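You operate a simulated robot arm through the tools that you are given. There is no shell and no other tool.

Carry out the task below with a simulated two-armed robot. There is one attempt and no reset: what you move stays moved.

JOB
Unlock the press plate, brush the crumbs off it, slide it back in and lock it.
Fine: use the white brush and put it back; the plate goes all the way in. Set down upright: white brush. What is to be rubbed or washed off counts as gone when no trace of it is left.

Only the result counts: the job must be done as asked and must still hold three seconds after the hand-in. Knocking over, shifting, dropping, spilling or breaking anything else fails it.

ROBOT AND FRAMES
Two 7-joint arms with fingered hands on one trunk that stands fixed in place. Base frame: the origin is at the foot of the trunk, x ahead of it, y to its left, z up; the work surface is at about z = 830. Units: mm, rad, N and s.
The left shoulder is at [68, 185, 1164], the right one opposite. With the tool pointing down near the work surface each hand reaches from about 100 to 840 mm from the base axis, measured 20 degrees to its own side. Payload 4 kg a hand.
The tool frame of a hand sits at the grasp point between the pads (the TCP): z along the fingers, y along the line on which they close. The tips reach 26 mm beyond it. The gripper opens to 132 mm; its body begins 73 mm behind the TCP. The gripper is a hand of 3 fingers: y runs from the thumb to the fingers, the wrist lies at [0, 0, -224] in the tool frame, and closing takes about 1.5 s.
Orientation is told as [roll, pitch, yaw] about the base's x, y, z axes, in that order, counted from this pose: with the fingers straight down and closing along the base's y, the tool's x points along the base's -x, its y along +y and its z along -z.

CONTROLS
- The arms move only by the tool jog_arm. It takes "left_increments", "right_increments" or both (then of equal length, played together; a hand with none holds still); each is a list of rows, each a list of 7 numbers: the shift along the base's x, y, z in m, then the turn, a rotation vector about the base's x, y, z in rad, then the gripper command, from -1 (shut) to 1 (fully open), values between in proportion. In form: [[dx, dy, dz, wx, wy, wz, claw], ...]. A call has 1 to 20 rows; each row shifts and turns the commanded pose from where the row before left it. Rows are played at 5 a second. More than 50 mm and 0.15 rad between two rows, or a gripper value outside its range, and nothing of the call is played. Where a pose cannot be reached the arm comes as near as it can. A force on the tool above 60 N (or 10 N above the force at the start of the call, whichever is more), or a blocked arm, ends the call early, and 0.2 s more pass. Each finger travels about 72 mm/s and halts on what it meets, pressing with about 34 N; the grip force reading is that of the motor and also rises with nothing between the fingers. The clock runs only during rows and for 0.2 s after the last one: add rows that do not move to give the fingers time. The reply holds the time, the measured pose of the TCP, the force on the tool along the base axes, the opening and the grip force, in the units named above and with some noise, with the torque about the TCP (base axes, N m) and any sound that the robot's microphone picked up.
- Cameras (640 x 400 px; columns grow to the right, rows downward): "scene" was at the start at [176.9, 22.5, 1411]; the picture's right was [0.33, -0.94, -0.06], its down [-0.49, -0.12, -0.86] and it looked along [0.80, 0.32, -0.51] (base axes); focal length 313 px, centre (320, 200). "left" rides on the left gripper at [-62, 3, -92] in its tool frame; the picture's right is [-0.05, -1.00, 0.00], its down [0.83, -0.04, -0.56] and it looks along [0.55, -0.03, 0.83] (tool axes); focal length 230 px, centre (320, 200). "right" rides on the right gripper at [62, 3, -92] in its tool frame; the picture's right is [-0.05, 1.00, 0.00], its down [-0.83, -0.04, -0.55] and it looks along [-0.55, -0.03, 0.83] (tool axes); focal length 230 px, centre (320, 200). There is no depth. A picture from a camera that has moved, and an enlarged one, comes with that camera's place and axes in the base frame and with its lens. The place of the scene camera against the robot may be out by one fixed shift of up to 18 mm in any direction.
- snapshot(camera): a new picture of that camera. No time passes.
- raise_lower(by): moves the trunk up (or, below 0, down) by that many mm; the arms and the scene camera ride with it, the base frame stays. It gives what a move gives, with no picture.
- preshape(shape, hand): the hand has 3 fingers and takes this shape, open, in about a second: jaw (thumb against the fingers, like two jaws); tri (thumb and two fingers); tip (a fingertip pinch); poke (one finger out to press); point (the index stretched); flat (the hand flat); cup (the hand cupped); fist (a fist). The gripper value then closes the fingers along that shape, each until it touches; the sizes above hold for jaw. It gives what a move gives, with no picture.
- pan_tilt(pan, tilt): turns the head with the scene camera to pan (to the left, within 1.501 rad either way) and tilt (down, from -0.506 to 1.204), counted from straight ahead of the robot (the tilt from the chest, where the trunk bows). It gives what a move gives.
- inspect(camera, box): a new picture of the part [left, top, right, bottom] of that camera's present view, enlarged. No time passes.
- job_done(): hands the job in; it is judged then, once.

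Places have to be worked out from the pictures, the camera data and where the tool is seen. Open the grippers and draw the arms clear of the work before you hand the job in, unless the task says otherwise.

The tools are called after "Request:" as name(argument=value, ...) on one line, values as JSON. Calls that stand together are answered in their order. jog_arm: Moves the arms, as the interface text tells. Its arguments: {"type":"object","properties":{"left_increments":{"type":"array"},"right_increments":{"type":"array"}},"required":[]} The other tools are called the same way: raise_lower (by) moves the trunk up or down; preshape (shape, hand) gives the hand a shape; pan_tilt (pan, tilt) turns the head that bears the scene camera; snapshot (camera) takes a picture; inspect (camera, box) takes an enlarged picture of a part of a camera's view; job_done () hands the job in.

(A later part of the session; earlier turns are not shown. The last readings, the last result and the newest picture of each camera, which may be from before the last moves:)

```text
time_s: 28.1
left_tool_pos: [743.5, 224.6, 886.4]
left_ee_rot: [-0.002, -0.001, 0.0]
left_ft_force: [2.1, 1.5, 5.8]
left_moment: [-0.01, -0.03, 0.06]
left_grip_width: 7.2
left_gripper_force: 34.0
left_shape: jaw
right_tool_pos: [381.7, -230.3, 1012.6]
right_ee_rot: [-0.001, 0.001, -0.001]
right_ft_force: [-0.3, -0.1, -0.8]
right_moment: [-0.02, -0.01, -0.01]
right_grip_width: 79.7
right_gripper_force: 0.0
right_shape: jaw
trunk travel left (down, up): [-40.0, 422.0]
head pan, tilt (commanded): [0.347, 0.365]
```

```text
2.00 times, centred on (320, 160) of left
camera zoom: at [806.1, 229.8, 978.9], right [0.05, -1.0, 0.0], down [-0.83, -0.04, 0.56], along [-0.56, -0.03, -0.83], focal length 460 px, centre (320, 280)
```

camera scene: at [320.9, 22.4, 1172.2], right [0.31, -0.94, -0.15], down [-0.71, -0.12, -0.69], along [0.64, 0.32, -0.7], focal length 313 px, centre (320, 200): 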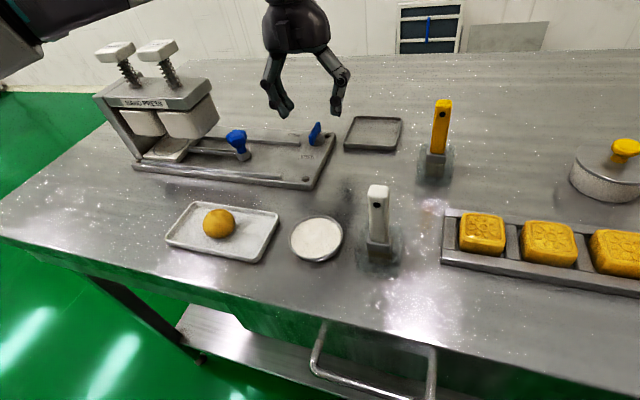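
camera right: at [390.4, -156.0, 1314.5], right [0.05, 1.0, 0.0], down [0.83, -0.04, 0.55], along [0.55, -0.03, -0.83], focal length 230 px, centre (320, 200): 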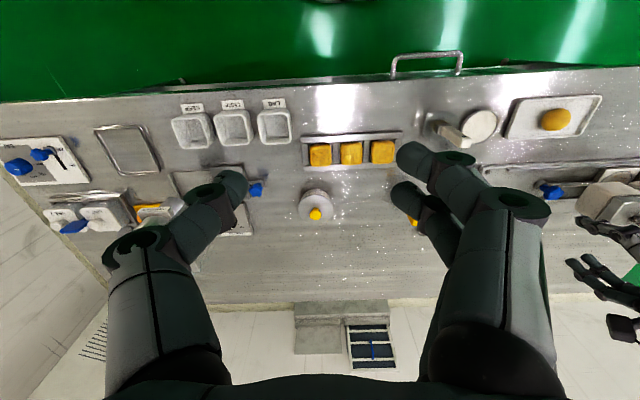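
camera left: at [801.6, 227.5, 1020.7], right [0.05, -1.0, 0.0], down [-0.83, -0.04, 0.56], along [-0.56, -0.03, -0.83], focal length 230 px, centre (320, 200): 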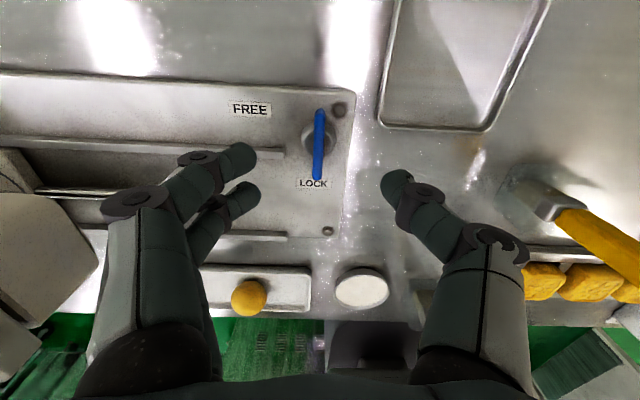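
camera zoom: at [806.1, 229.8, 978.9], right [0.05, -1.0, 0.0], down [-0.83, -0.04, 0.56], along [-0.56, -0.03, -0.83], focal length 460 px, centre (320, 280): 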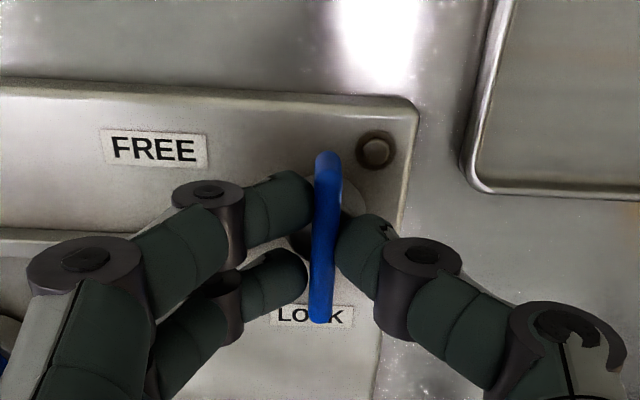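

The wing is gripped (opening 7.2 mm, 34 N). I turn it clockwise (−yaw) toward FREE, first a third of the way to check resistance.

Request:
jog_arm(left_increments=[[0, 0, 0, 0, 0, -0.1, -0.9], [0, 0, 0, 0, 0, -0.1, -0.9], [0, 0, 0, 0, 0, -0.1, -0.9], [0, 0, 0, 0, 0, -0.1, -0.9], [0, 0, 0, 0, 0, 0, -0.9]])

Request:
inspect(camera="scene", box=[260, 90, 360, 160])

```text
time_s: 29.3
left_tool_pos: [741.7, 226.2, 886.4]
left_ee_rot: [0.0, 0.003, -0.4]
left_ft_force: [-4.7, 4.9, 7.3]
left_moment: [0.08, 0.29, 0.67]
left_grip_width: 6.9
left_gripper_force: 33.9
left_shape: jaw
right_tool_pos: [380.9, -230.3, 1014.2]
right_ee_rot: [0.0, -0.002, -0.002]
right_ft_force: [0.9, -0.3, -0.2]
right_moment: [-0.01, 0.0, -0.03]
right_grip_width: 79.7
right_gripper_force: 0.0
right_shape: jaw
trunk travel left (down, up): [-40.0, 422.0]
head pan, tilt (commanded): [0.347, 0.365]
```

```text
5.71 times, centred on (310, 125) of scene
camera zoom: at [319.3, 22.7, 1172.7], right [0.31, -0.94, -0.15], down [-0.71, -0.12, -0.7], along [0.64, 0.32, -0.7], focal length 1789 px, centre (377, 629)
```

zoom: 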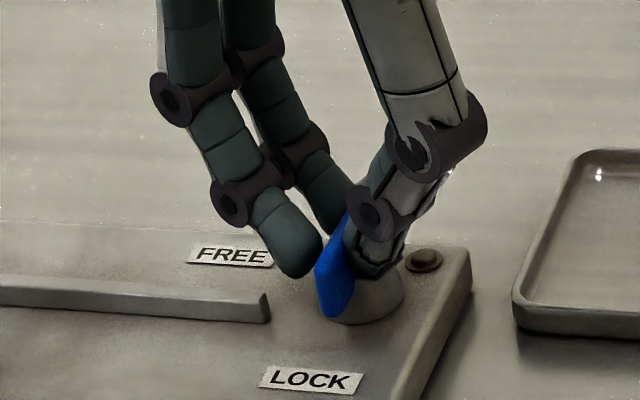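

Request:
inspect(camera="left", box=[160, 60, 480, 260])

Request:
inspect(camera="scene", box=[300, 115, 340, 147])

```text
2.00 times, centred on (320, 160) of left
camera zoom: at [801.1, 206.4, 978.9], right [-0.34, -0.94, 0.0], down [-0.78, 0.28, 0.56], along [-0.52, 0.19, -0.83], focal length 460 px, centre (320, 280)
```

zoom: 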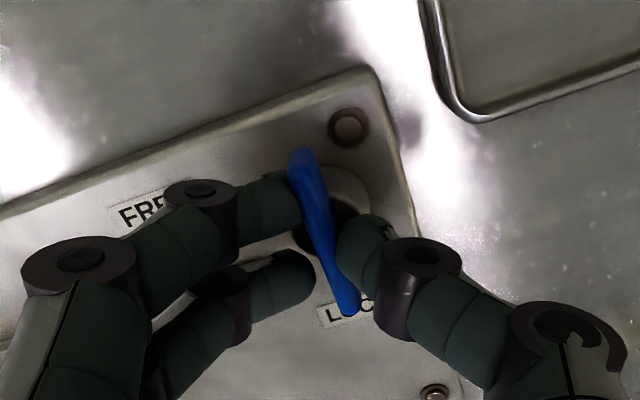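

```text
12.50 times, centred on (320, 131) of scene
camera zoom: at [319.3, 22.7, 1172.7], right [0.31, -0.94, -0.15], down [-0.71, -0.12, -0.7], along [0.64, 0.32, -0.7], focal length 3914 px, centre (320, 1062)
```

zoom: 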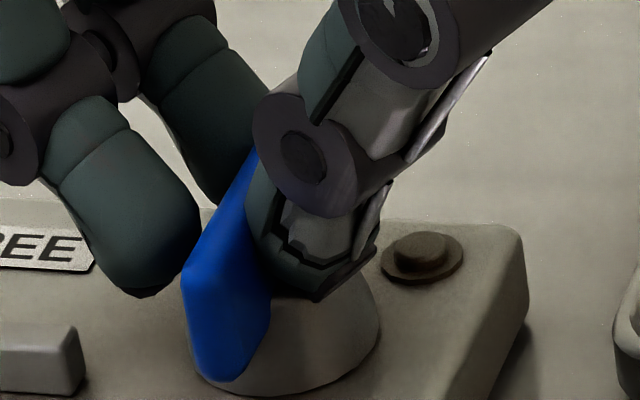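

The hand turned 0.4 rad but the wing only about 0.1 rad (0.67 N m), so it either has a stop or a detent in this direction. I test the other direction with the same light grip to compare.

Request:
jog_arm(left_increments=[[0, 0, 0, 0, 0, 0.1, -0.9], [0, 0, 0, 0, 0, 0.1, -0.9], [0, 0, 0, 0, 0, 0.1, -0.9], [0.001, -0.001, 0, 0, 0, 0.1, -0.9], [0, 0, 0, 0, 0, 0, -0.9]])

Request:
inspect(camera="left", box=[160, 60, 480, 260])

Request:
jog_arm(left_increments=[[0, 0, 0, 0, 0, 0.1, -0.9], [0, 0, 0, 0, 0, 0.1, -0.9], [0, 0, 0, 0, 0, 0.1, -0.9], [0, 0, 0, 0, 0, 0, -0.9]])

Request:
inspect(camera="left", box=[160, 60, 480, 260])

```text
time_s: 30.5
left_tool_pos: [743.5, 224.7, 887.8]
left_ee_rot: [0.0, 0.003, 0.003]
left_ft_force: [-16.7, 8.0, 6.8]
left_moment: [0.24, 0.49, 0.01]
left_grip_width: 6.7
left_gripper_force: 33.9
left_shape: jaw
right_tool_pos: [378.7, -228.7, 1013.5]
right_ee_rot: [-0.002, -0.003, -0.002]
right_ft_force: [0.6, -0.5, 0.2]
right_moment: [0.01, 0.02, -0.02]
right_grip_width: 79.9
right_gripper_force: 0.0
right_shape: jaw
trunk travel left (down, up): [-40.0, 422.0]
head pan, tilt (commanded): [0.347, 0.365]
```

```text
2.00 times, centred on (320, 160) of left
camera zoom: at [804.5, 229.8, 978.9], right [0.05, -1.0, 0.0], down [-0.83, -0.04, 0.56], along [-0.56, -0.03, -0.83], focal length 460 px, centre (320, 280)
```

zoom: 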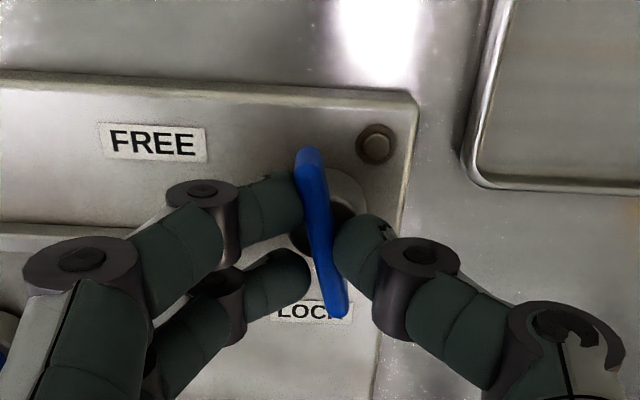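

```text
time_s: 31.5
left_tool_pos: [742.3, 223.8, 886.2]
left_ee_rot: [-0.001, 0.002, 0.303]
left_ft_force: [-18.0, 5.9, 5.4]
left_moment: [0.18, 0.51, 0.02]
left_grip_width: 6.5
left_gripper_force: 34.3
left_shape: jaw
right_tool_pos: [379.1, -230.1, 1012.9]
right_ee_rot: [-0.002, -0.002, -0.002]
right_ft_force: [-0.1, 0.7, 0.1]
right_moment: [-0.04, -0.01, 0.0]
right_grip_width: 79.6
right_gripper_force: 0.1
right_shape: jaw
trunk travel left (down, up): [-40.0, 422.0]
head pan, tilt (commanded): [0.347, 0.365]
```

```text
2.00 times, centred on (320, 160) of left
camera zoom: at [800.9, 247.4, 979.1], right [0.35, -0.94, 0.0], down [-0.78, -0.29, 0.56], along [-0.52, -0.19, -0.83], focal length 460 px, centre (320, 280)
```

zoom: 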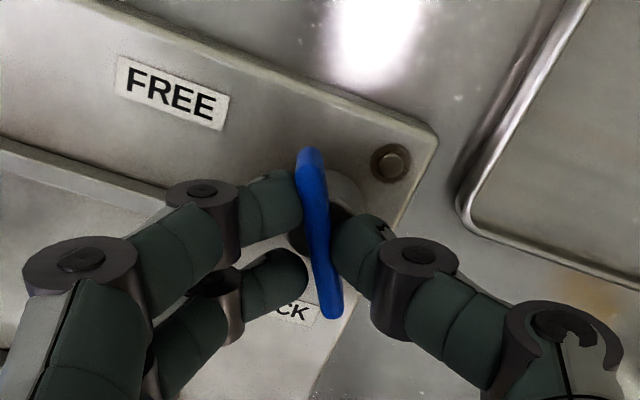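

Turning counter‑clockwise the wing follows freely (no torque), while clockwise was a hard stop — so FREE is counter‑clockwise. I continue that way, easing off the slight +x preload.

Request:
jog_arm(left_increments=[[-0.001, 0, 0, 0, 0, 0.12, -0.9], [-0.001, 0, 0, 0, 0, 0.12, -0.9], [0, 0, 0, 0, 0, 0.12, -0.9], [0, 0, 0, 0, 0, 0.12, -0.9], [0, 0, 0, 0, 0, 0, -0.9]])

Request:
inspect(camera="left", box=[160, 60, 480, 260])

```text
time_s: 32.7
left_tool_pos: [743.6, 270.5, 884.3]
left_ee_rot: [-0.006, 0.009, 0.776]
left_ft_force: [1.3, 0.5, -0.3]
left_moment: [-0.07, 0.0, 0.04]
left_grip_width: 1.1
left_gripper_force: 33.7
left_shape: jaw
left hand out of reach, approached as far as the arm can: row 4
right_tool_pos: [382.0, -225.7, 1012.5]
right_ee_rot: [-0.002, 0.002, 0.003]
right_ft_force: [0.1, -0.3, -0.3]
right_moment: [-0.06, 0.0, 0.02]
right_grip_width: 79.8
right_gripper_force: 0.0
right_shape: jaw
trunk travel left (down, up): [-40.0, 422.0]
head pan, tilt (commanded): [0.347, 0.365]
```

```text
2.00 times, centred on (320, 160) of left
camera zoom: at [786.8, 317.9, 977.1], right [0.74, -0.67, 0.0], down [-0.56, -0.61, 0.56], along [-0.38, -0.42, -0.83], focal length 460 px, centre (320, 280)
```

zoom: 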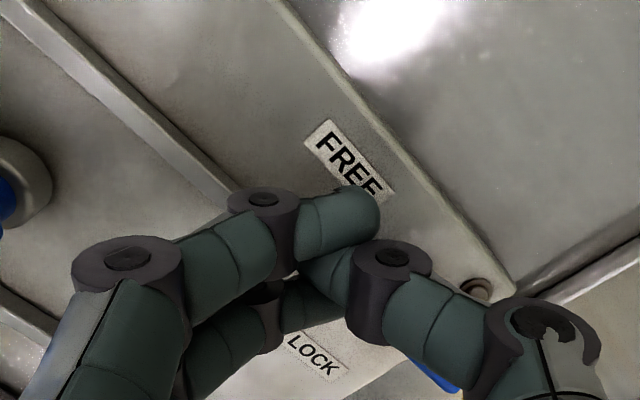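

The arm ran into a reach limit at yaw 0.78 and the hand slipped off the wing sideways (y=270). I look at the state before moving.

Request:
inspect(camera="scene", box=[240, 80, 360, 170])

Request:
snapshot(camera="scene")

Request:
snapshot(camera="left")

```text
4.44 times, centred on (300, 125) of scene
camera zoom: at [321.3, 25.4, 1171.8], right [0.31, -0.94, -0.15], down [-0.71, -0.12, -0.69], along [0.63, 0.32, -0.7], focal length 1392 px, centre (409, 533)
```

zoom: 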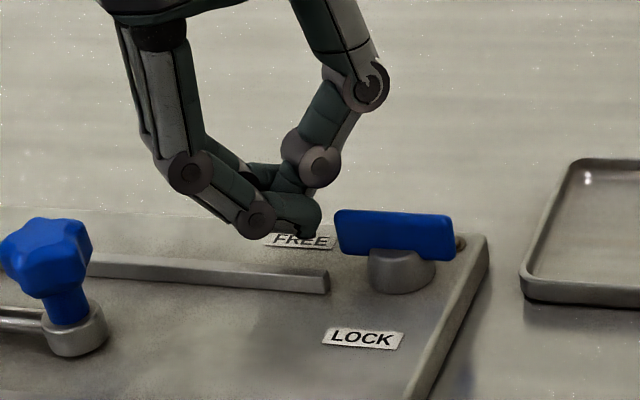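

```text
taken
camera scene: at [321.3, 25.4, 1171.8], right [0.31, -0.94, -0.15], down [-0.71, -0.12, -0.69], along [0.63, 0.32, -0.7], focal length 313 px, centre (320, 200)
```

scene: 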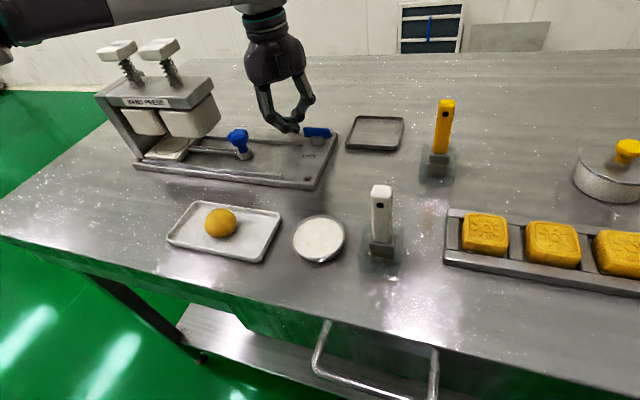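

```text
taken
camera left: at [786.8, 317.9, 977.1], right [0.74, -0.67, 0.0], down [-0.56, -0.61, 0.56], along [-0.38, -0.42, -0.83], focal length 230 px, centre (320, 200)
```

left: 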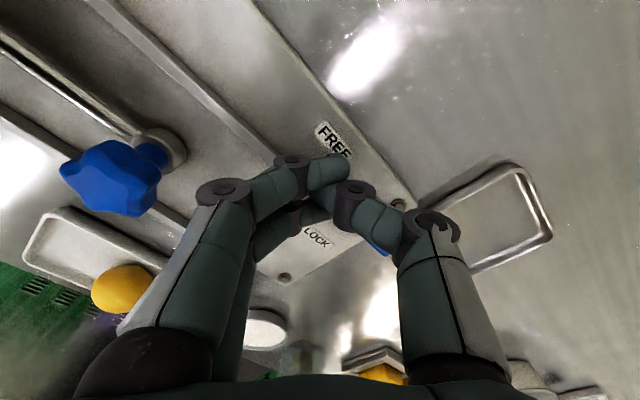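

The wing now lies along y, i.e. fully at FREE (about +90°). I open slightly and lift straight up off the base.

Request:
jog_arm(left_increments=[[0, 0, 0.015, 0, 0, 0, -0.9], [0, 0, 0.03, 0, 0, 0, -0.9], [0, 0, 0.03, 0, 0, -0.15, -0.5], [-0.01, 0, 0.02, 0, 0, -0.15, -0.2], [-0.01, 0, 0.01, 0, 0, -0.15, 0], [-0.01, 0, 0, 0, 0, -0.15, 0], [0, 0, 0, 0, 0, -0.15, 0], [0, 0, 0, 0, 0, 0, 0]])

Request:
inspect(camera="scene", box=[240, 80, 360, 170])

Request:
inspect(camera="scene", box=[80, 30, 340, 200])

```text
time_s: 34.5
left_tool_pos: [714.6, 264.0, 991.6]
left_ee_rot: [-0.001, 0.001, 0.03]
left_ft_force: [-0.5, 0.7, 0.8]
left_moment: [0.0, -0.03, 0.02]
left_grip_width: 64.9
left_gripper_force: 0.1
left_shape: jaw
left hand out of reach, approached as far as the arm can: row 1
right_tool_pos: [382.1, -229.2, 1012.5]
right_ee_rot: [0.0, 0.0, -0.002]
right_ft_force: [0.2, -0.4, 0.1]
right_moment: [0.02, 0.05, 0.01]
right_grip_width: 79.5
right_gripper_force: 0.0
right_shape: jaw
trunk travel left (down, up): [-40.0, 422.0]
head pan, tilt (commanded): [0.347, 0.365]
```

```text
4.44 times, centred on (300, 125) of scene
camera zoom: at [320.9, 22.4, 1172.2], right [0.31, -0.94, -0.15], down [-0.71, -0.12, -0.69], along [0.64, 0.32, -0.7], focal length 1392 px, centre (409, 533)
```

zoom: 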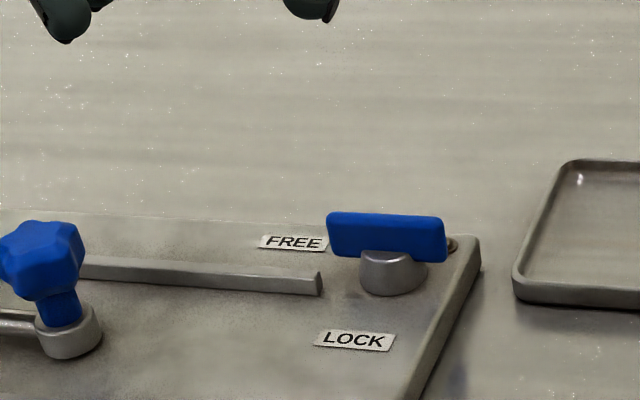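

```text
2.35 times, centred on (210, 115) of scene
camera zoom: at [320.9, 22.4, 1172.2], right [0.31, -0.94, -0.15], down [-0.71, -0.12, -0.69], along [0.64, 0.32, -0.7], focal length 737 px, centre (579, 400)
```

zoom: 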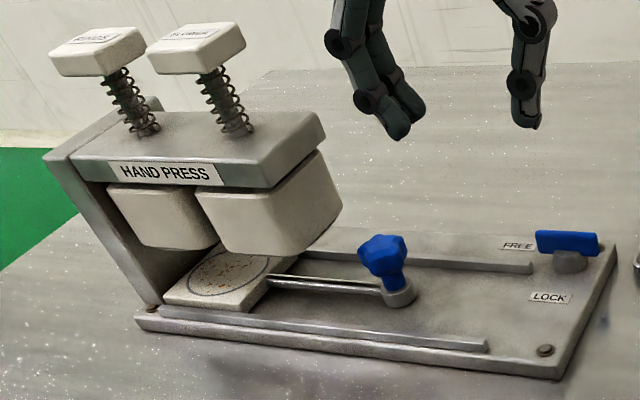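

FREE confirmed. Next the star knob: I move the left hand above it with yaw −90° (closing along x, camera to the −y side, away from the dies).

Request:
jog_arm(left_increments=[[-0.003, 0.006, 0, 0, 0, -0.145, 0], [-0.003, 0.006, 0, 0, 0, -0.145, 0], [-0.003, 0.006, 0, 0, 0, -0.145, 0], [-0.003, 0.006, 0, 0, 0, -0.145, 0], [-0.003, 0.006, 0, 0, 0, -0.145, 0], [-0.003, 0.006, 0, 0, 0, -0.145, 0], [-0.003, 0.006, 0, 0, 0, -0.145, 0], [-0.003, 0.006, 0, 0, 0, -0.145, 0], [-0.003, 0.006, 0, 0, 0, -0.145, 0], [-0.003, 0.006, 0, 0, 0, -0.145, 0], [-0.002, 0.006, 0, 0, 0, -0.145, 0], [0, 0, 0, 0, 0, 0, 0]])

Request:
snapshot(camera="left")

Request:
inspect(camera="scene", box=[80, 0, 340, 200])

```text
time_s: 37.1
left_tool_pos: [682.5, 331.1, 991.2]
left_ee_rot: [-0.003, 0.002, -1.565]
left_ft_force: [-0.4, 0.3, 0.1]
left_moment: [0.01, -0.01, 0.02]
left_grip_width: 65.6
left_gripper_force: 0.1
left_shape: jaw
right_tool_pos: [381.1, -229.5, 1012.5]
right_ee_rot: [-0.001, 0.001, -0.002]
right_ft_force: [-0.5, -0.5, -0.1]
right_moment: [0.01, 0.01, 0.01]
right_grip_width: 79.9
right_gripper_force: 0.1
right_shape: jaw
trunk travel left (down, up): [-40.0, 422.0]
head pan, tilt (commanded): [0.347, 0.365]
```

```text
taken
camera left: at [687.2, 270.5, 1084.0], right [-1.0, -0.06, 0.0], down [-0.05, 0.83, 0.56], along [-0.03, 0.56, -0.83], focal length 230 px, centre (320, 200)
```

left: 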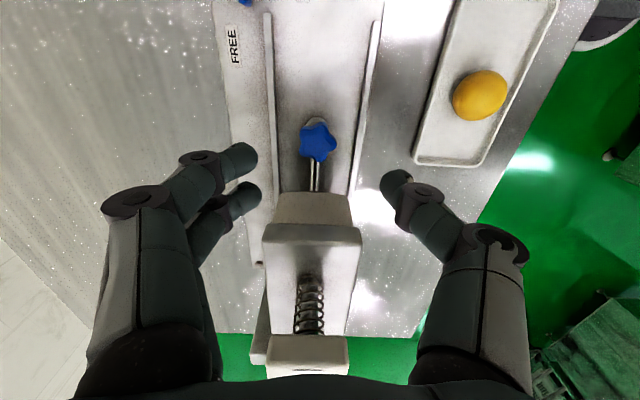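

```text
2.00 times, centred on (210, 100) of scene
camera zoom: at [320.9, 22.2, 1172.2], right [0.31, -0.94, -0.15], down [-0.71, -0.12, -0.69], along [0.64, 0.32, -0.7], focal length 626 px, centre (540, 400)
```

zoom: 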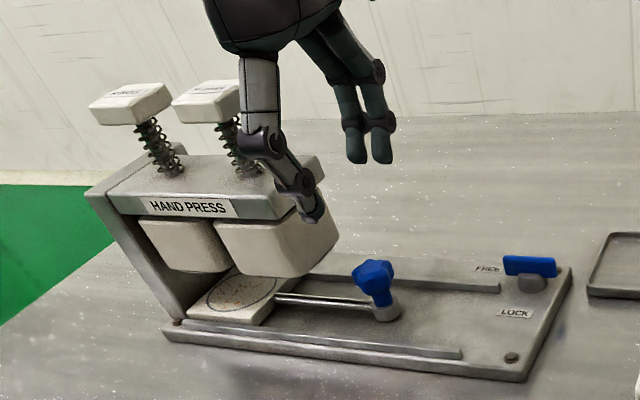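

Request:
inspect(camera="left", box=[220, 90, 420, 280])

```text
2.11 times, centred on (320, 185) of left
camera zoom: at [687.2, 270.5, 1084.0], right [-1.0, -0.06, 0.0], down [-0.05, 0.83, 0.56], along [-0.03, 0.56, -0.83], focal length 484 px, centre (320, 232)
```

zoom: 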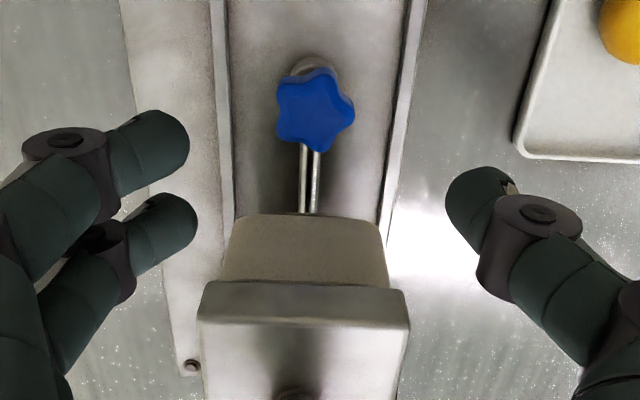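

Star knob at about (685, 340.5), top near z≈895; the press beam front is at y≈410, so there is clearance. I descend over the knob.

Request:
jog_arm(left_increments=[[0.001, 0.003, -0.034, 0, 0, 0, 0], [0.001, 0.003, -0.034, 0, 0, 0, 0], [0.0005, 0.003, -0.034, 0, 0, 0, 0], [0, 0, 0, 0, 0, 0, 0]])

Request:
snapshot(camera="left")

Request:
inspect(camera="scene", box=[100, 30, 340, 200])

```text
time_s: 38.1
left_tool_pos: [684.5, 339.6, 889.7]
left_ee_rot: [0.0, 0.001, -1.564]
left_ft_force: [0.1, -0.8, -0.5]
left_moment: [0.01, -0.02, 0.0]
left_grip_width: 65.5
left_gripper_force: 0.1
left_shape: jaw
right_tool_pos: [381.6, -230.3, 1012.2]
right_ee_rot: [0.002, 0.001, -0.002]
right_ft_force: [-0.1, 0.2, -0.4]
right_moment: [0.0, -0.02, 0.07]
right_grip_width: 79.7
right_gripper_force: 0.1
right_shape: jaw
trunk travel left (down, up): [-40.0, 422.0]
head pan, tilt (commanded): [0.347, 0.365]
```

```text
taken
camera left: at [689.3, 279.1, 982.3], right [-1.0, -0.06, 0.0], down [-0.05, 0.83, 0.56], along [-0.03, 0.56, -0.83], focal length 230 px, centre (320, 200)
```

left: 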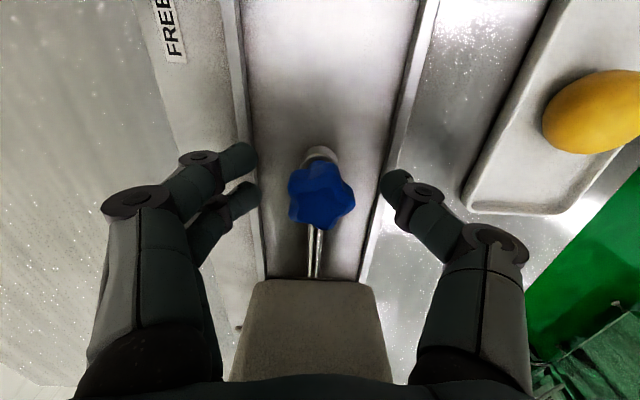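

```text
2.35 times, centred on (220, 115) of scene
camera zoom: at [320.5, 22.1, 1172.4], right [0.31, -0.94, -0.15], down [-0.71, -0.12, -0.69], along [0.64, 0.32, -0.7], focal length 737 px, centre (555, 400)
```

zoom: 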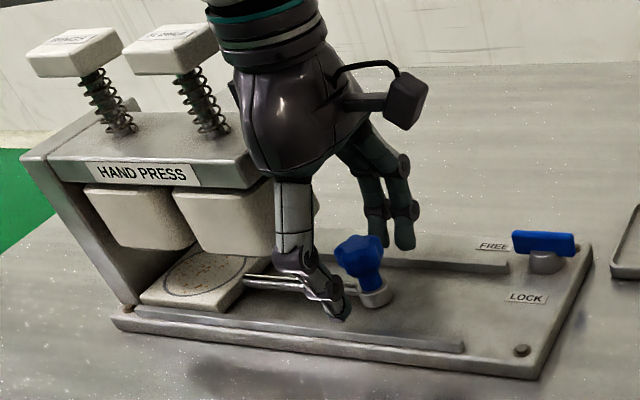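

The knob is centred between thumb and fingers. I close on it.

Request:
jog_arm(left_increments=[[0, 0, 0, 0, 0, 0, -0.9], [0, 0, 0, 0, 0, 0, -0.9], [0, 0, 0, 0, 0, 0, -0.9], [0, 0, 0, 0, 0, 0, -0.9], [0, 0, 0, 0, 0, 0, -0.9], [0, 0, 0, 0, 0, 0, -0.9]])

Request:
snapshot(camera="left")

```text
time_s: 39.5
left_tool_pos: [683.1, 339.5, 887.7]
left_ee_rot: [-0.004, 0.001, -1.563]
left_ft_force: [-10.4, -3.5, -16.4]
left_moment: [-0.02, 0.2, 0.0]
left_grip_width: 15.7
left_gripper_force: 33.9
left_shape: jaw
right_tool_pos: [382.0, -230.5, 1012.1]
right_ee_rot: [0.0, 0.002, -0.003]
right_ft_force: [0.2, -0.3, 0.4]
right_moment: [0.01, 0.01, 0.02]
right_grip_width: 79.5
right_gripper_force: 0.3
right_shape: jaw
trunk travel left (down, up): [-40.0, 422.0]
head pan, tilt (commanded): [0.347, 0.365]
```

```text
taken
camera left: at [689.6, 279.6, 979.9], right [-1.0, -0.06, 0.01], down [-0.05, 0.83, 0.56], along [-0.04, 0.56, -0.83], focal length 230 px, centre (320, 200)
```

left: 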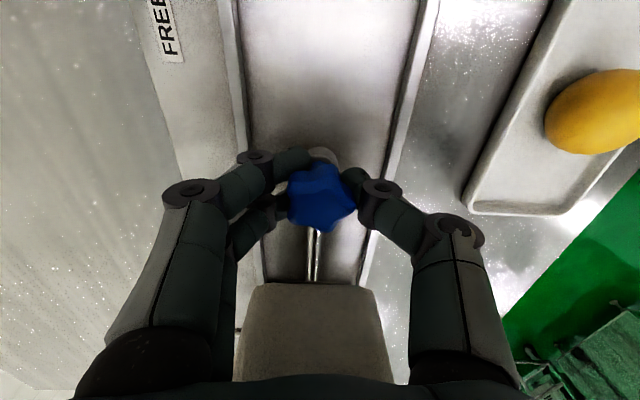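

Gripped around the stem beneath the star (15.7 mm). I pull gently in −y and watch the force.

Request:
jog_arm(left_increments=[[0, -0.01, 0, 0, 0, 0, -0.9], [0, -0.015, 0, 0, 0, 0, -0.9], [0, -0.015, 0, 0, 0, 0, -0.9], [0, 0, 0, 0, 0, 0, -0.9]])

Request:
inspect(camera="scene", box=[100, 30, 340, 200])

```text
time_s: 40.5
left_tool_pos: [686.3, 299.6, 888.5]
left_ee_rot: [-0.002, -0.001, -1.564]
left_ft_force: [-14.1, 0.1, -22.2]
left_moment: [0.0, 0.29, 0.03]
left_grip_width: 15.2
left_gripper_force: 34.0
left_shape: jaw
right_tool_pos: [382.1, -229.5, 1011.6]
right_ee_rot: [-0.001, 0.003, -0.003]
right_ft_force: [-0.7, -0.1, 0.4]
right_moment: [-0.02, -0.01, -0.02]
right_grip_width: 79.9
right_gripper_force: 0.2
right_shape: jaw
trunk travel left (down, up): [-40.0, 422.0]
head pan, tilt (commanded): [0.347, 0.365]
```

```text
2.35 times, centred on (220, 115) of scene
camera zoom: at [321.7, 23.4, 1171.8], right [0.31, -0.94, -0.15], down [-0.71, -0.12, -0.69], along [0.63, 0.32, -0.7], focal length 737 px, centre (555, 400)
```

zoom: 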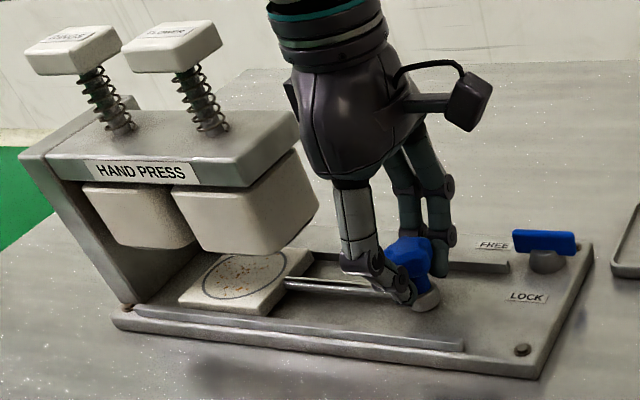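

It slides freely. I ease the preloads and continue pulling out in steps.

Request:
jog_arm(left_increments=[[-0.0015, -0.015, -0.002, 0, 0, 0, -0.9], [0, -0.02, 0, 0, 0, 0, -0.9], [0, -0.02, 0, 0, 0, 0, -0.9], [0, -0.02, 0, 0, 0, 0, -0.9], [0, 0, 0, 0, 0, 0, -0.9]])

Request:
inspect(camera="scene", box=[100, 30, 340, 200])

Request:
snapshot(camera="left")

```text
time_s: 41.7
left_tool_pos: [685.0, 224.1, 886.4]
left_ee_rot: [0.0, 0.0, -1.565]
left_ft_force: [-2.2, 0.1, -9.9]
left_moment: [-0.02, 0.14, -0.01]
left_grip_width: 15.1
left_gripper_force: 34.4
left_shape: jaw
right_tool_pos: [383.0, -230.0, 1011.8]
right_ee_rot: [0.0, 0.002, -0.001]
right_ft_force: [0.8, 0.0, -0.7]
right_moment: [0.03, 0.02, 0.01]
right_grip_width: 79.5
right_gripper_force: 0.1
right_shape: jaw
trunk travel left (down, up): [-40.0, 422.0]
head pan, tilt (commanded): [0.347, 0.365]
```

```text
2.35 times, centred on (220, 115) of scene
camera zoom: at [321.7, 22.8, 1172.0], right [0.31, -0.94, -0.15], down [-0.71, -0.12, -0.69], along [0.63, 0.32, -0.7], focal length 737 px, centre (555, 400)
```

zoom: 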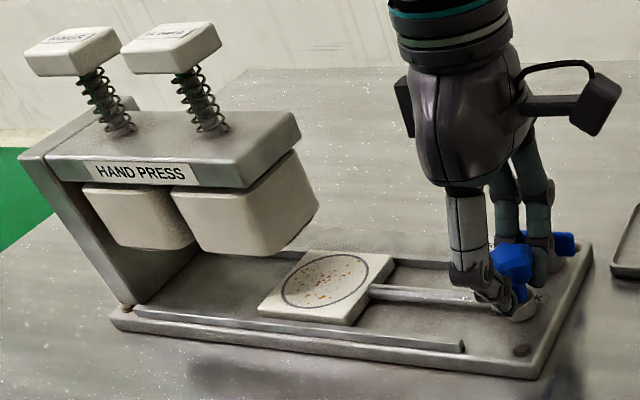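

```text
taken
camera left: at [688.5, 164.6, 979.5], right [-1.0, -0.06, 0.0], down [-0.05, 0.83, 0.56], along [-0.03, 0.55, -0.83], focal length 230 px, centre (320, 200)
```

left: 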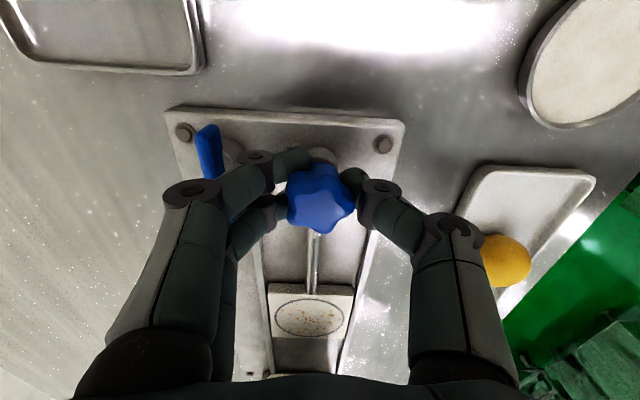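

The plate is emerging; no contact with the lever so far. I pull about 50 mm more so the plate is well clear of the dies.

Request:
jog_arm(left_increments=[[0, -0.015, -0.001, 0, 0, 0, -0.9], [0, -0.018, 0, 0, 0, 0, -0.9], [0, -0.018, 0, 0, 0, 0, -0.9], [0, 0, 0, 0, 0, 0, -0.9]])

Request:
inspect(camera="scene", box=[100, 30, 340, 200])

Request:
snapshot(camera="left")

```text
time_s: 42.7
left_tool_pos: [683.2, 174.5, 886.6]
left_ee_rot: [-0.004, 0.002, -1.563]
left_ft_force: [-6.8, -0.5, -10.1]
left_moment: [0.0, 0.22, -0.02]
left_grip_width: 15.4
left_gripper_force: 33.8
left_shape: jaw
right_tool_pos: [382.3, -229.9, 1012.5]
right_ee_rot: [0.0, 0.001, 0.0]
right_ft_force: [-0.6, -0.1, -0.5]
right_moment: [-0.04, 0.0, -0.02]
right_grip_width: 79.7
right_gripper_force: 0.0
right_shape: jaw
trunk travel left (down, up): [-40.0, 422.0]
head pan, tilt (commanded): [0.347, 0.365]
```

```text
2.35 times, centred on (220, 115) of scene
camera zoom: at [321.1, 22.6, 1172.0], right [0.31, -0.94, -0.15], down [-0.71, -0.12, -0.69], along [0.64, 0.32, -0.7], focal length 737 px, centre (555, 400)
```

zoom: 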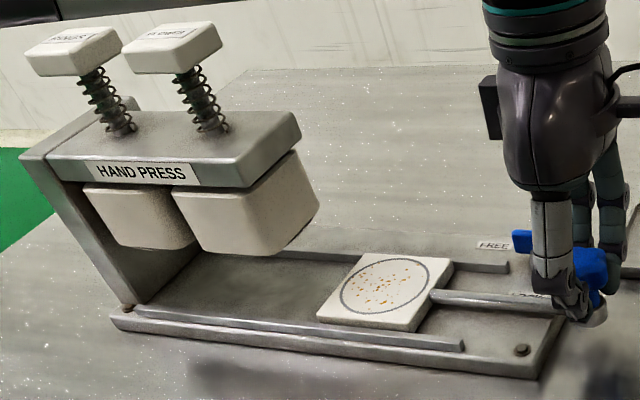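

```text
taken
camera left: at [688.2, 113.4, 978.7], right [-1.0, -0.06, 0.0], down [-0.05, 0.83, 0.56], along [-0.03, 0.56, -0.83], focal length 230 px, centre (320, 200)
```

left: 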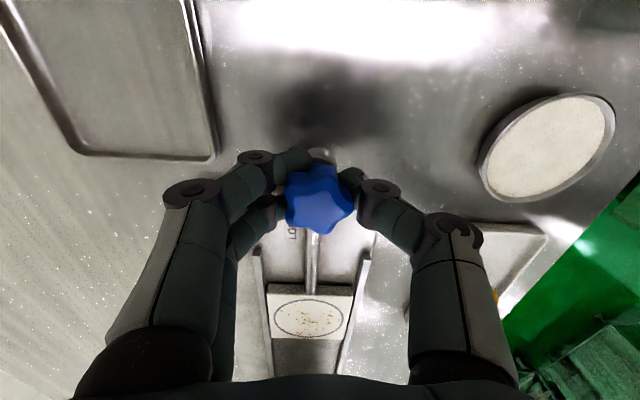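

The plate is out, clear of the dies (y≈299–377). I open only enough to clear the star (the wing is nearby on the +x side) and lift off.

Request:
jog_arm(left_increments=[[0, 0, 0, 0, 0, 0, -0.3], [0, 0, 0, 0, 0, 0, -0.25], [0, 0, 0, 0, 0, 0, -0.25], [0, 0, 0, 0, 0, 0, -0.25], [0, 0, 0.02, 0, 0, 0, -0.25], [0, 0, 0.03, 0, 0, 0, -0.25], [0, 0, 0.04, 0, 0, 0, -0.25], [0, 0, 0.04, 0, 0, 0, -0.25], [0, 0, 0, 0, 0, 0, -0.25]])

Request:
snapshot(camera="scene")

Request:
snapshot(camera="left")

```text
time_s: 44.7
left_tool_pos: [682.5, 176.0, 1016.5]
left_ee_rot: [0.0, 0.001, -1.564]
left_ft_force: [-0.4, 0.7, 0.1]
left_moment: [0.0, -0.02, -0.01]
left_grip_width: 49.2
left_gripper_force: 0.1
left_shape: jaw
right_tool_pos: [381.1, -229.8, 1012.4]
right_ee_rot: [0.0, 0.0, -0.001]
right_ft_force: [0.0, -0.6, -0.7]
right_moment: [0.0, -0.01, -0.01]
right_grip_width: 79.6
right_gripper_force: 0.0
right_shape: jaw
trunk travel left (down, up): [-40.0, 422.0]
head pan, tilt (commanded): [0.347, 0.365]
```

```text
taken
camera scene: at [320.6, 22.3, 1172.3], right [0.31, -0.94, -0.15], down [-0.71, -0.12, -0.69], along [0.64, 0.32, -0.7], focal length 313 px, centre (320, 200)
```

scene: 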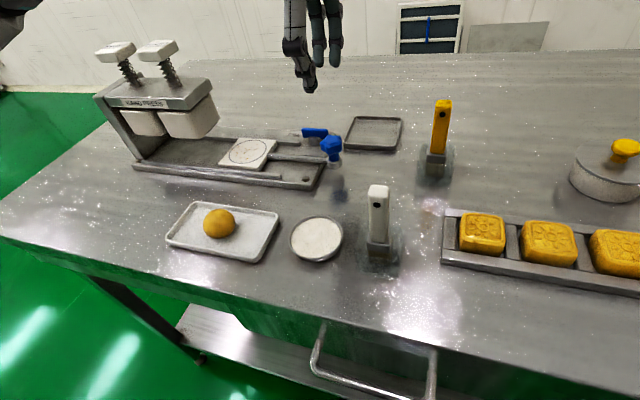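

```text
taken
camera left: at [688.0, 115.8, 1108.9], right [-1.0, -0.06, 0.0], down [-0.05, 0.83, 0.56], along [-0.03, 0.56, -0.83], focal length 230 px, centre (320, 200)
```

left: 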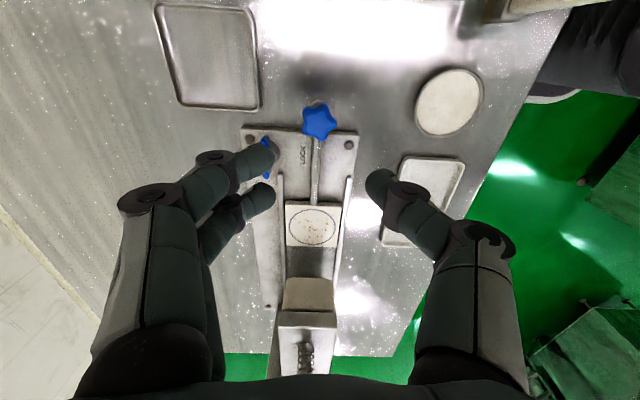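

Released cleanly. I measure the plate from this view, and inspect the brush holder.

Request:
inspect(camera="left", box=[270, 120, 370, 280])

Request:
inspect(camera="scene", box=[335, 170, 425, 280])

Request:
inspect(camera="scene", box=[205, 120, 305, 190])

```text
2.50 times, centred on (320, 200) of left
camera zoom: at [688.0, 115.8, 1108.9], right [-1.0, -0.06, 0.0], down [-0.05, 0.83, 0.56], along [-0.03, 0.56, -0.83], focal length 575 px, centre (320, 200)
```

zoom: 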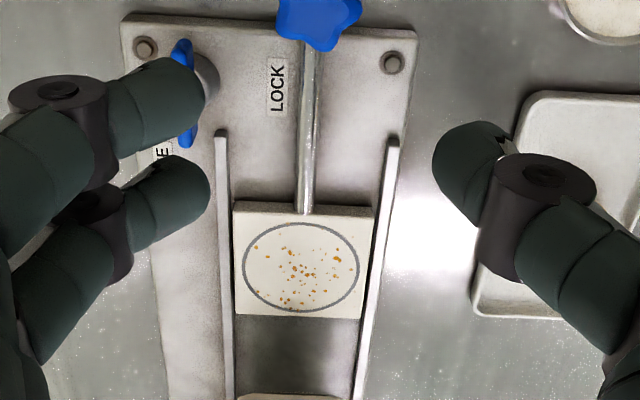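

```text
3.64 times, centred on (380, 225) of scene
camera zoom: at [320.6, 22.3, 1172.3], right [0.31, -0.94, -0.15], down [-0.71, -0.12, -0.69], along [0.64, 0.32, -0.7], focal length 1139 px, centre (102, 109)
```

zoom: 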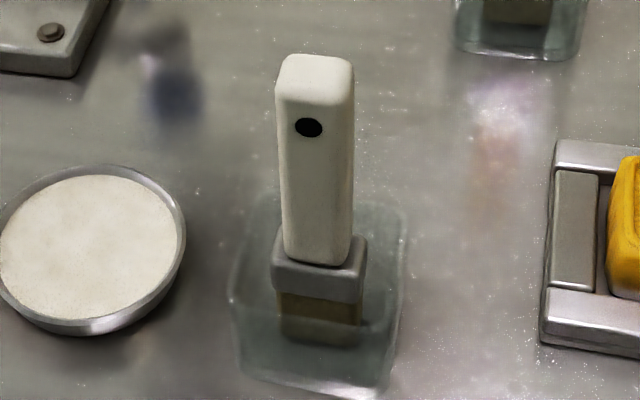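

```text
5.71 times, centred on (255, 155) of scene
camera zoom: at [320.6, 22.3, 1172.3], right [0.31, -0.94, -0.15], down [-0.71, -0.12, -0.69], along [0.64, 0.32, -0.7], focal length 1789 px, centre (691, 457)
```

zoom: 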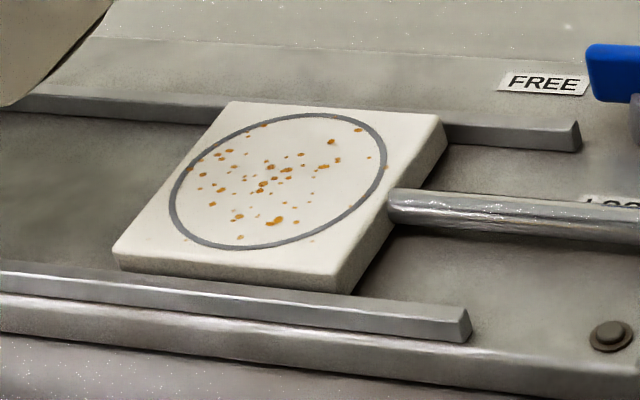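

Plate out: centre ≈ (687, 335), ring radius ≈34 mm, crumbs within the ring. The white brush stands in an open glass jar at about (534, 73), handle z≈881–950. I move the left hand above it with yaw −90° and a slight lean (wrist toward −y) that will later keep the hand clear of the dies.

Request:
jog_arm(left_increments=[[-0.03, -0.02, 0.008, 0.05, 0, 0, 0], [-0.03, -0.02, 0.008, 0.05, 0, 0, 0], [-0.03, -0.02, 0.008, 0.05, 0, 0, 0], [-0.03, -0.02, 0, 0.05, 0, 0, 0], [-0.028, -0.021, 0, 0.05, 0, 0, 0], [0, 0, 0, 0, 0, 0, 0], [0, 0, 0, 0, 0, 0, 0]])

Request:
snapshot(camera="left")

Request:
snapshot(camera="scene")

Request:
snapshot(camera="right")

```text
time_s: 46.3
left_tool_pos: [511.3, 121.7, 1026.0]
left_ee_rot: [0.001, 0.25, -1.563]
left_ft_force: [-0.5, 0.2, 0.1]
left_moment: [0.02, 0.03, 0.01]
left_grip_width: 65.4
left_gripper_force: 0.0
left_shape: jaw
left hand out of reach, approached as far as the arm can: row 1, 2, 3, 4, 5
right_tool_pos: [381.6, -230.2, 1013.2]
right_ee_rot: [0.0, -0.001, -0.003]
right_ft_force: [-0.3, 0.3, 0.0]
right_moment: [-0.03, 0.02, -0.01]
right_grip_width: 79.6
right_gripper_force: 0.1
right_shape: jaw
trunk travel left (down, up): [-40.0, 422.0]
head pan, tilt (commanded): [0.347, 0.365]
```

```text
taken
camera left: at [516.4, 41.4, 1100.4], right [-1.0, -0.06, -0.01], down [-0.05, 0.67, 0.74], along [-0.03, 0.74, -0.67], focal length 230 px, centre (320, 200)
```

left: 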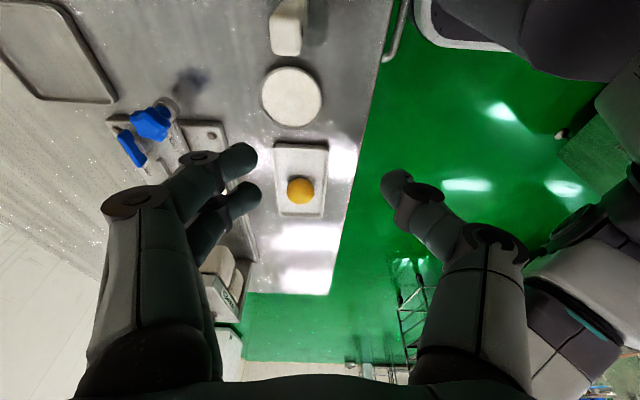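

```text
taken
camera scene: at [320.7, 22.2, 1172.3], right [0.31, -0.94, -0.15], down [-0.71, -0.12, -0.69], along [0.64, 0.32, -0.7], focal length 313 px, centre (320, 200)
```

scene: 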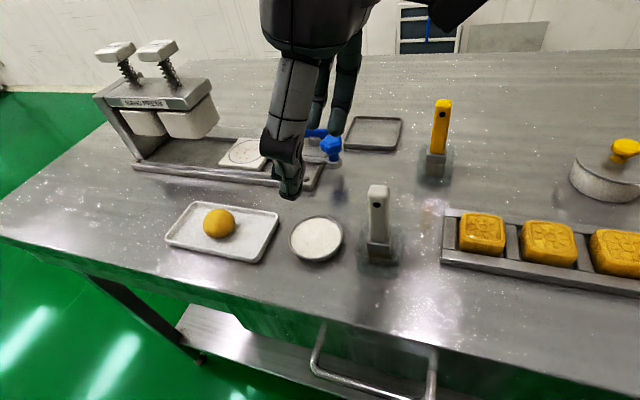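

```text
taken
camera right: at [320.4, -226.0, 1104.4], right [0.05, 1.0, 0.0], down [0.83, -0.04, 0.55], along [0.55, -0.03, -0.83], focal length 230 px, centre (320, 200)
```

right: 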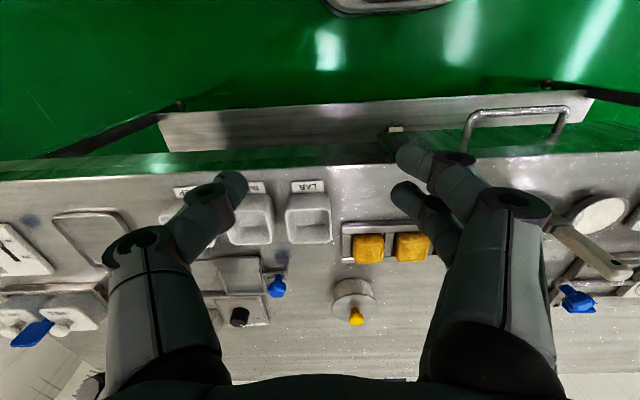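

The left arm is limited here because the wrist is high above the lowered shoulder. I raise the trunk by 80 mm (a compromise) and retry, lower down.

Request:
raise_lower(by=80)

Request:
jog_arm(left_increments=[[0.008, -0.012, -0.02, 0, 0, 0, 0], [0.008, -0.012, -0.02, 0, 0, 0, 0], [0.007, -0.012, -0.02, 0, 0, 0, 0], [0, -0.011, -0.01, 0, 0, 0, 0], [0, 0, 0, 0, 0, 0, 0]])

Request:
snapshot(camera="left")

Request:
snapshot(camera="scene")

```text
time_s: 47.5
left_tool_pos: [463.2, 124.1, 1171.7]
left_ee_rot: [0.133, 0.246, -1.533]
left_ft_force: [0.4, -0.1, -0.9]
left_moment: [-0.02, -0.01, 0.01]
left_grip_width: 65.4
left_gripper_force: 0.1
left_shape: jaw
right_tool_pos: [382.3, -228.9, 1091.7]
right_ee_rot: [0.0, 0.003, -0.001]
right_ft_force: [0.7, -0.3, -0.5]
right_moment: [-0.01, 0.0, -0.04]
right_grip_width: 79.8
right_gripper_force: 0.1
right_shape: jaw
trunk travel left (down, up): [-120.0, 342.0]
head pan, tilt (commanded): [0.347, 0.365]
```

```text
time_s: 48.7
left_tool_pos: [479.0, 107.9, 1097.3]
left_ee_rot: [0.134, 0.246, -1.532]
left_ft_force: [0.3, 0.0, -0.1]
left_moment: [0.01, 0.02, 0.01]
left_grip_width: 65.3
left_gripper_force: 0.1
left_shape: jaw
left hand out of reach, approached as far as the arm can: row 1, 2, 3, 4
right_tool_pos: [381.7, -230.1, 1092.9]
right_ee_rot: [0.001, 0.0, -0.002]
right_ft_force: [0.2, 0.1, -0.3]
right_moment: [0.0, -0.01, 0.0]
right_grip_width: 79.7
right_gripper_force: 0.2
right_shape: jaw
trunk travel left (down, up): [-120.0, 342.0]
head pan, tilt (commanded): [0.347, 0.365]
```

```text
taken
camera left: at [472.8, 27.6, 1171.4], right [-0.99, -0.06, -0.14], down [-0.14, 0.67, 0.73], along [0.05, 0.74, -0.67], focal length 230 px, centre (320, 200)
```

left: 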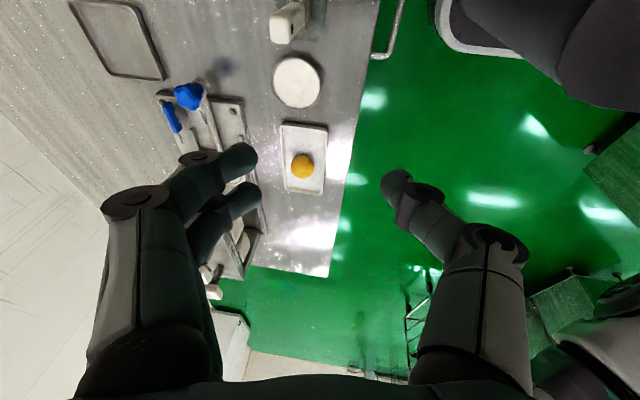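

```text
taken
camera scene: at [243.1, 22.4, 1301.1], right [0.33, -0.94, -0.1], down [-0.59, -0.12, -0.79], along [0.74, 0.32, -0.6], focal length 313 px, centre (320, 200)
```

scene: 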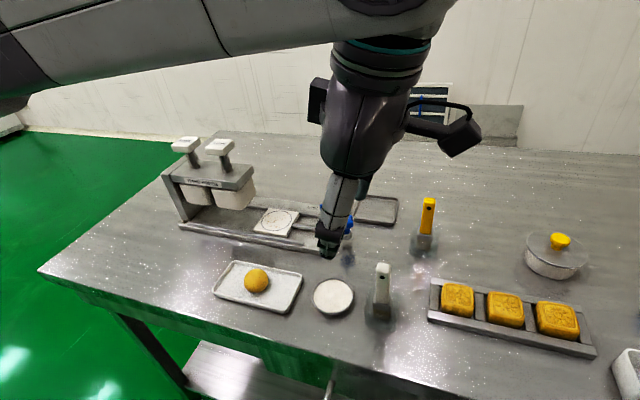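

The lean toward −y over-bends the left wrist; that lean is natural for the right arm instead. So the right hand will do the brushing (leaning away from the dies), and the left hand is parked to the left.

Request:
jog_arm(left_increments=[[-0.004, 0.04, 0.007, -0.063, 0.031, 0, 0], [-0.004, 0.04, 0.007, -0.063, 0.031, 0, 0], [-0.004, 0.04, 0.007, -0.063, 0.031, 0, 0], [-0.004, 0.04, 0.007, -0.063, 0.031, 0, 0], [-0.004, 0.04, 0.007, 0, 0, 0.1, 0], [-0.004, 0.04, 0.007, 0, 0, 0.1, 0], [-0.004, 0.04, 0.007, 0, 0, 0.1, 0], [-0.004, 0.04, 0.007, 0, 0, 0.1, 0], [0, 0, 0, 0, 0, 0, 0]])

Request:
jog_arm(right_increments=[[0.01, 0.025, 0, 0, 0, -0.15, 0], [0.01, 0.025, 0, 0, 0, -0.15, 0], [0.01, 0.025, 0, 0, 0, -0.15, 0], [0.01, 0.025, 0, 0, 0, -0.15, 0], [0.01, 0.025, 0, 0, 0, -0.15, 0], [0.01, 0.025, 0, 0, 0, -0.15, 0], [0.01, 0.025, 0, 0, 0, -0.15, 0], [0.01, 0.025, 0, 0, 0, -0.15, 0], [0.01, 0.025, 0, 0, 0, -0.15, 0], [0.01, 0.025, 0, 0, 0, -0.15, 0], [0.01, 0.015, 0, 0, 0, -0.07, 0], [0, 0, 0, 0.1, 0, 0, 0], [0, 0, 0, 0.1, 0, 0, 0], [0, 0, 0, 0.1, 0, 0, 0], [0, 0, 0, 0.1, 0, 0, 0], [0, 0, 0, 0.1, 0, 0, 0], [0, 0, 0, 0, 0, 0, 0]])

Request:
snapshot(camera="right")

Request:
snapshot(camera="scene")

```text
time_s: 50.7
left_tool_pos: [445.1, 428.5, 1152.4]
left_ee_rot: [0.0, -0.001, -1.147]
left_ft_force: [-0.5, 0.5, -0.7]
left_moment: [-0.03, -0.06, 0.03]
left_grip_width: 65.3
left_gripper_force: 0.0
left_shape: jaw
right_tool_pos: [382.5, -230.7, 1092.4]
right_ee_rot: [0.0, -0.001, -0.001]
right_ft_force: [0.6, 0.2, -0.6]
right_moment: [0.01, 0.01, 0.0]
right_grip_width: 79.8
right_gripper_force: 0.0
right_shape: jaw
trunk travel left (down, up): [-120.0, 342.0]
head pan, tilt (commanded): [0.347, 0.365]
```

```text
time_s: 54.3
left_tool_pos: [446.1, 428.2, 1153.8]
left_ee_rot: [0.003, -0.003, -1.149]
left_ft_force: [-0.4, -0.5, -0.7]
left_moment: [0.0, -0.02, -0.02]
left_grip_width: 65.5
left_gripper_force: 0.0
left_shape: jaw
right_tool_pos: [492.2, 34.7, 1092.0]
right_ee_rot: [0.0, 0.503, -1.571]
right_ft_force: [-0.3, 0.6, -0.1]
right_moment: [0.01, 0.04, 0.0]
right_grip_width: 66.5
right_gripper_force: 0.1
right_shape: jaw
trunk travel left (down, up): [-120.0, 342.0]
head pan, tilt (commanded): [0.347, 0.365]
```

```text
taken
camera right: at [495.3, 45.7, 1202.5], right [1.0, -0.05, -0.02], down [-0.04, -1.0, 0.09], along [-0.03, -0.09, -1.0], focal length 230 px, centre (320, 200)
```

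right: 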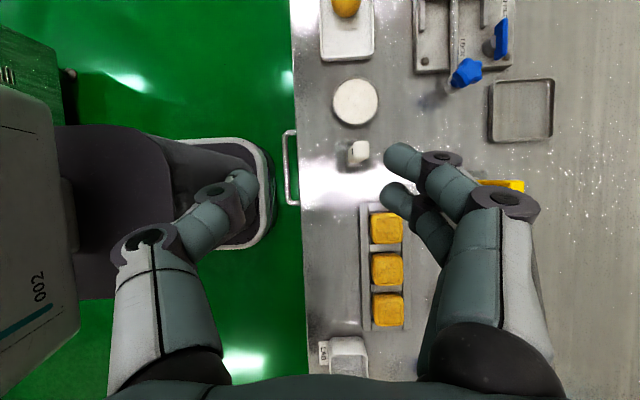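

```text
taken
camera scene: at [243.0, 22.9, 1301.1], right [0.33, -0.94, -0.1], down [-0.59, -0.12, -0.79], along [0.74, 0.32, -0.6], focal length 313 px, centre (320, 200)
```

scene: 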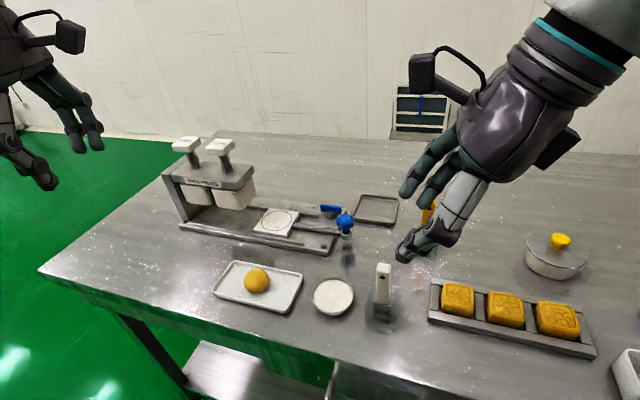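

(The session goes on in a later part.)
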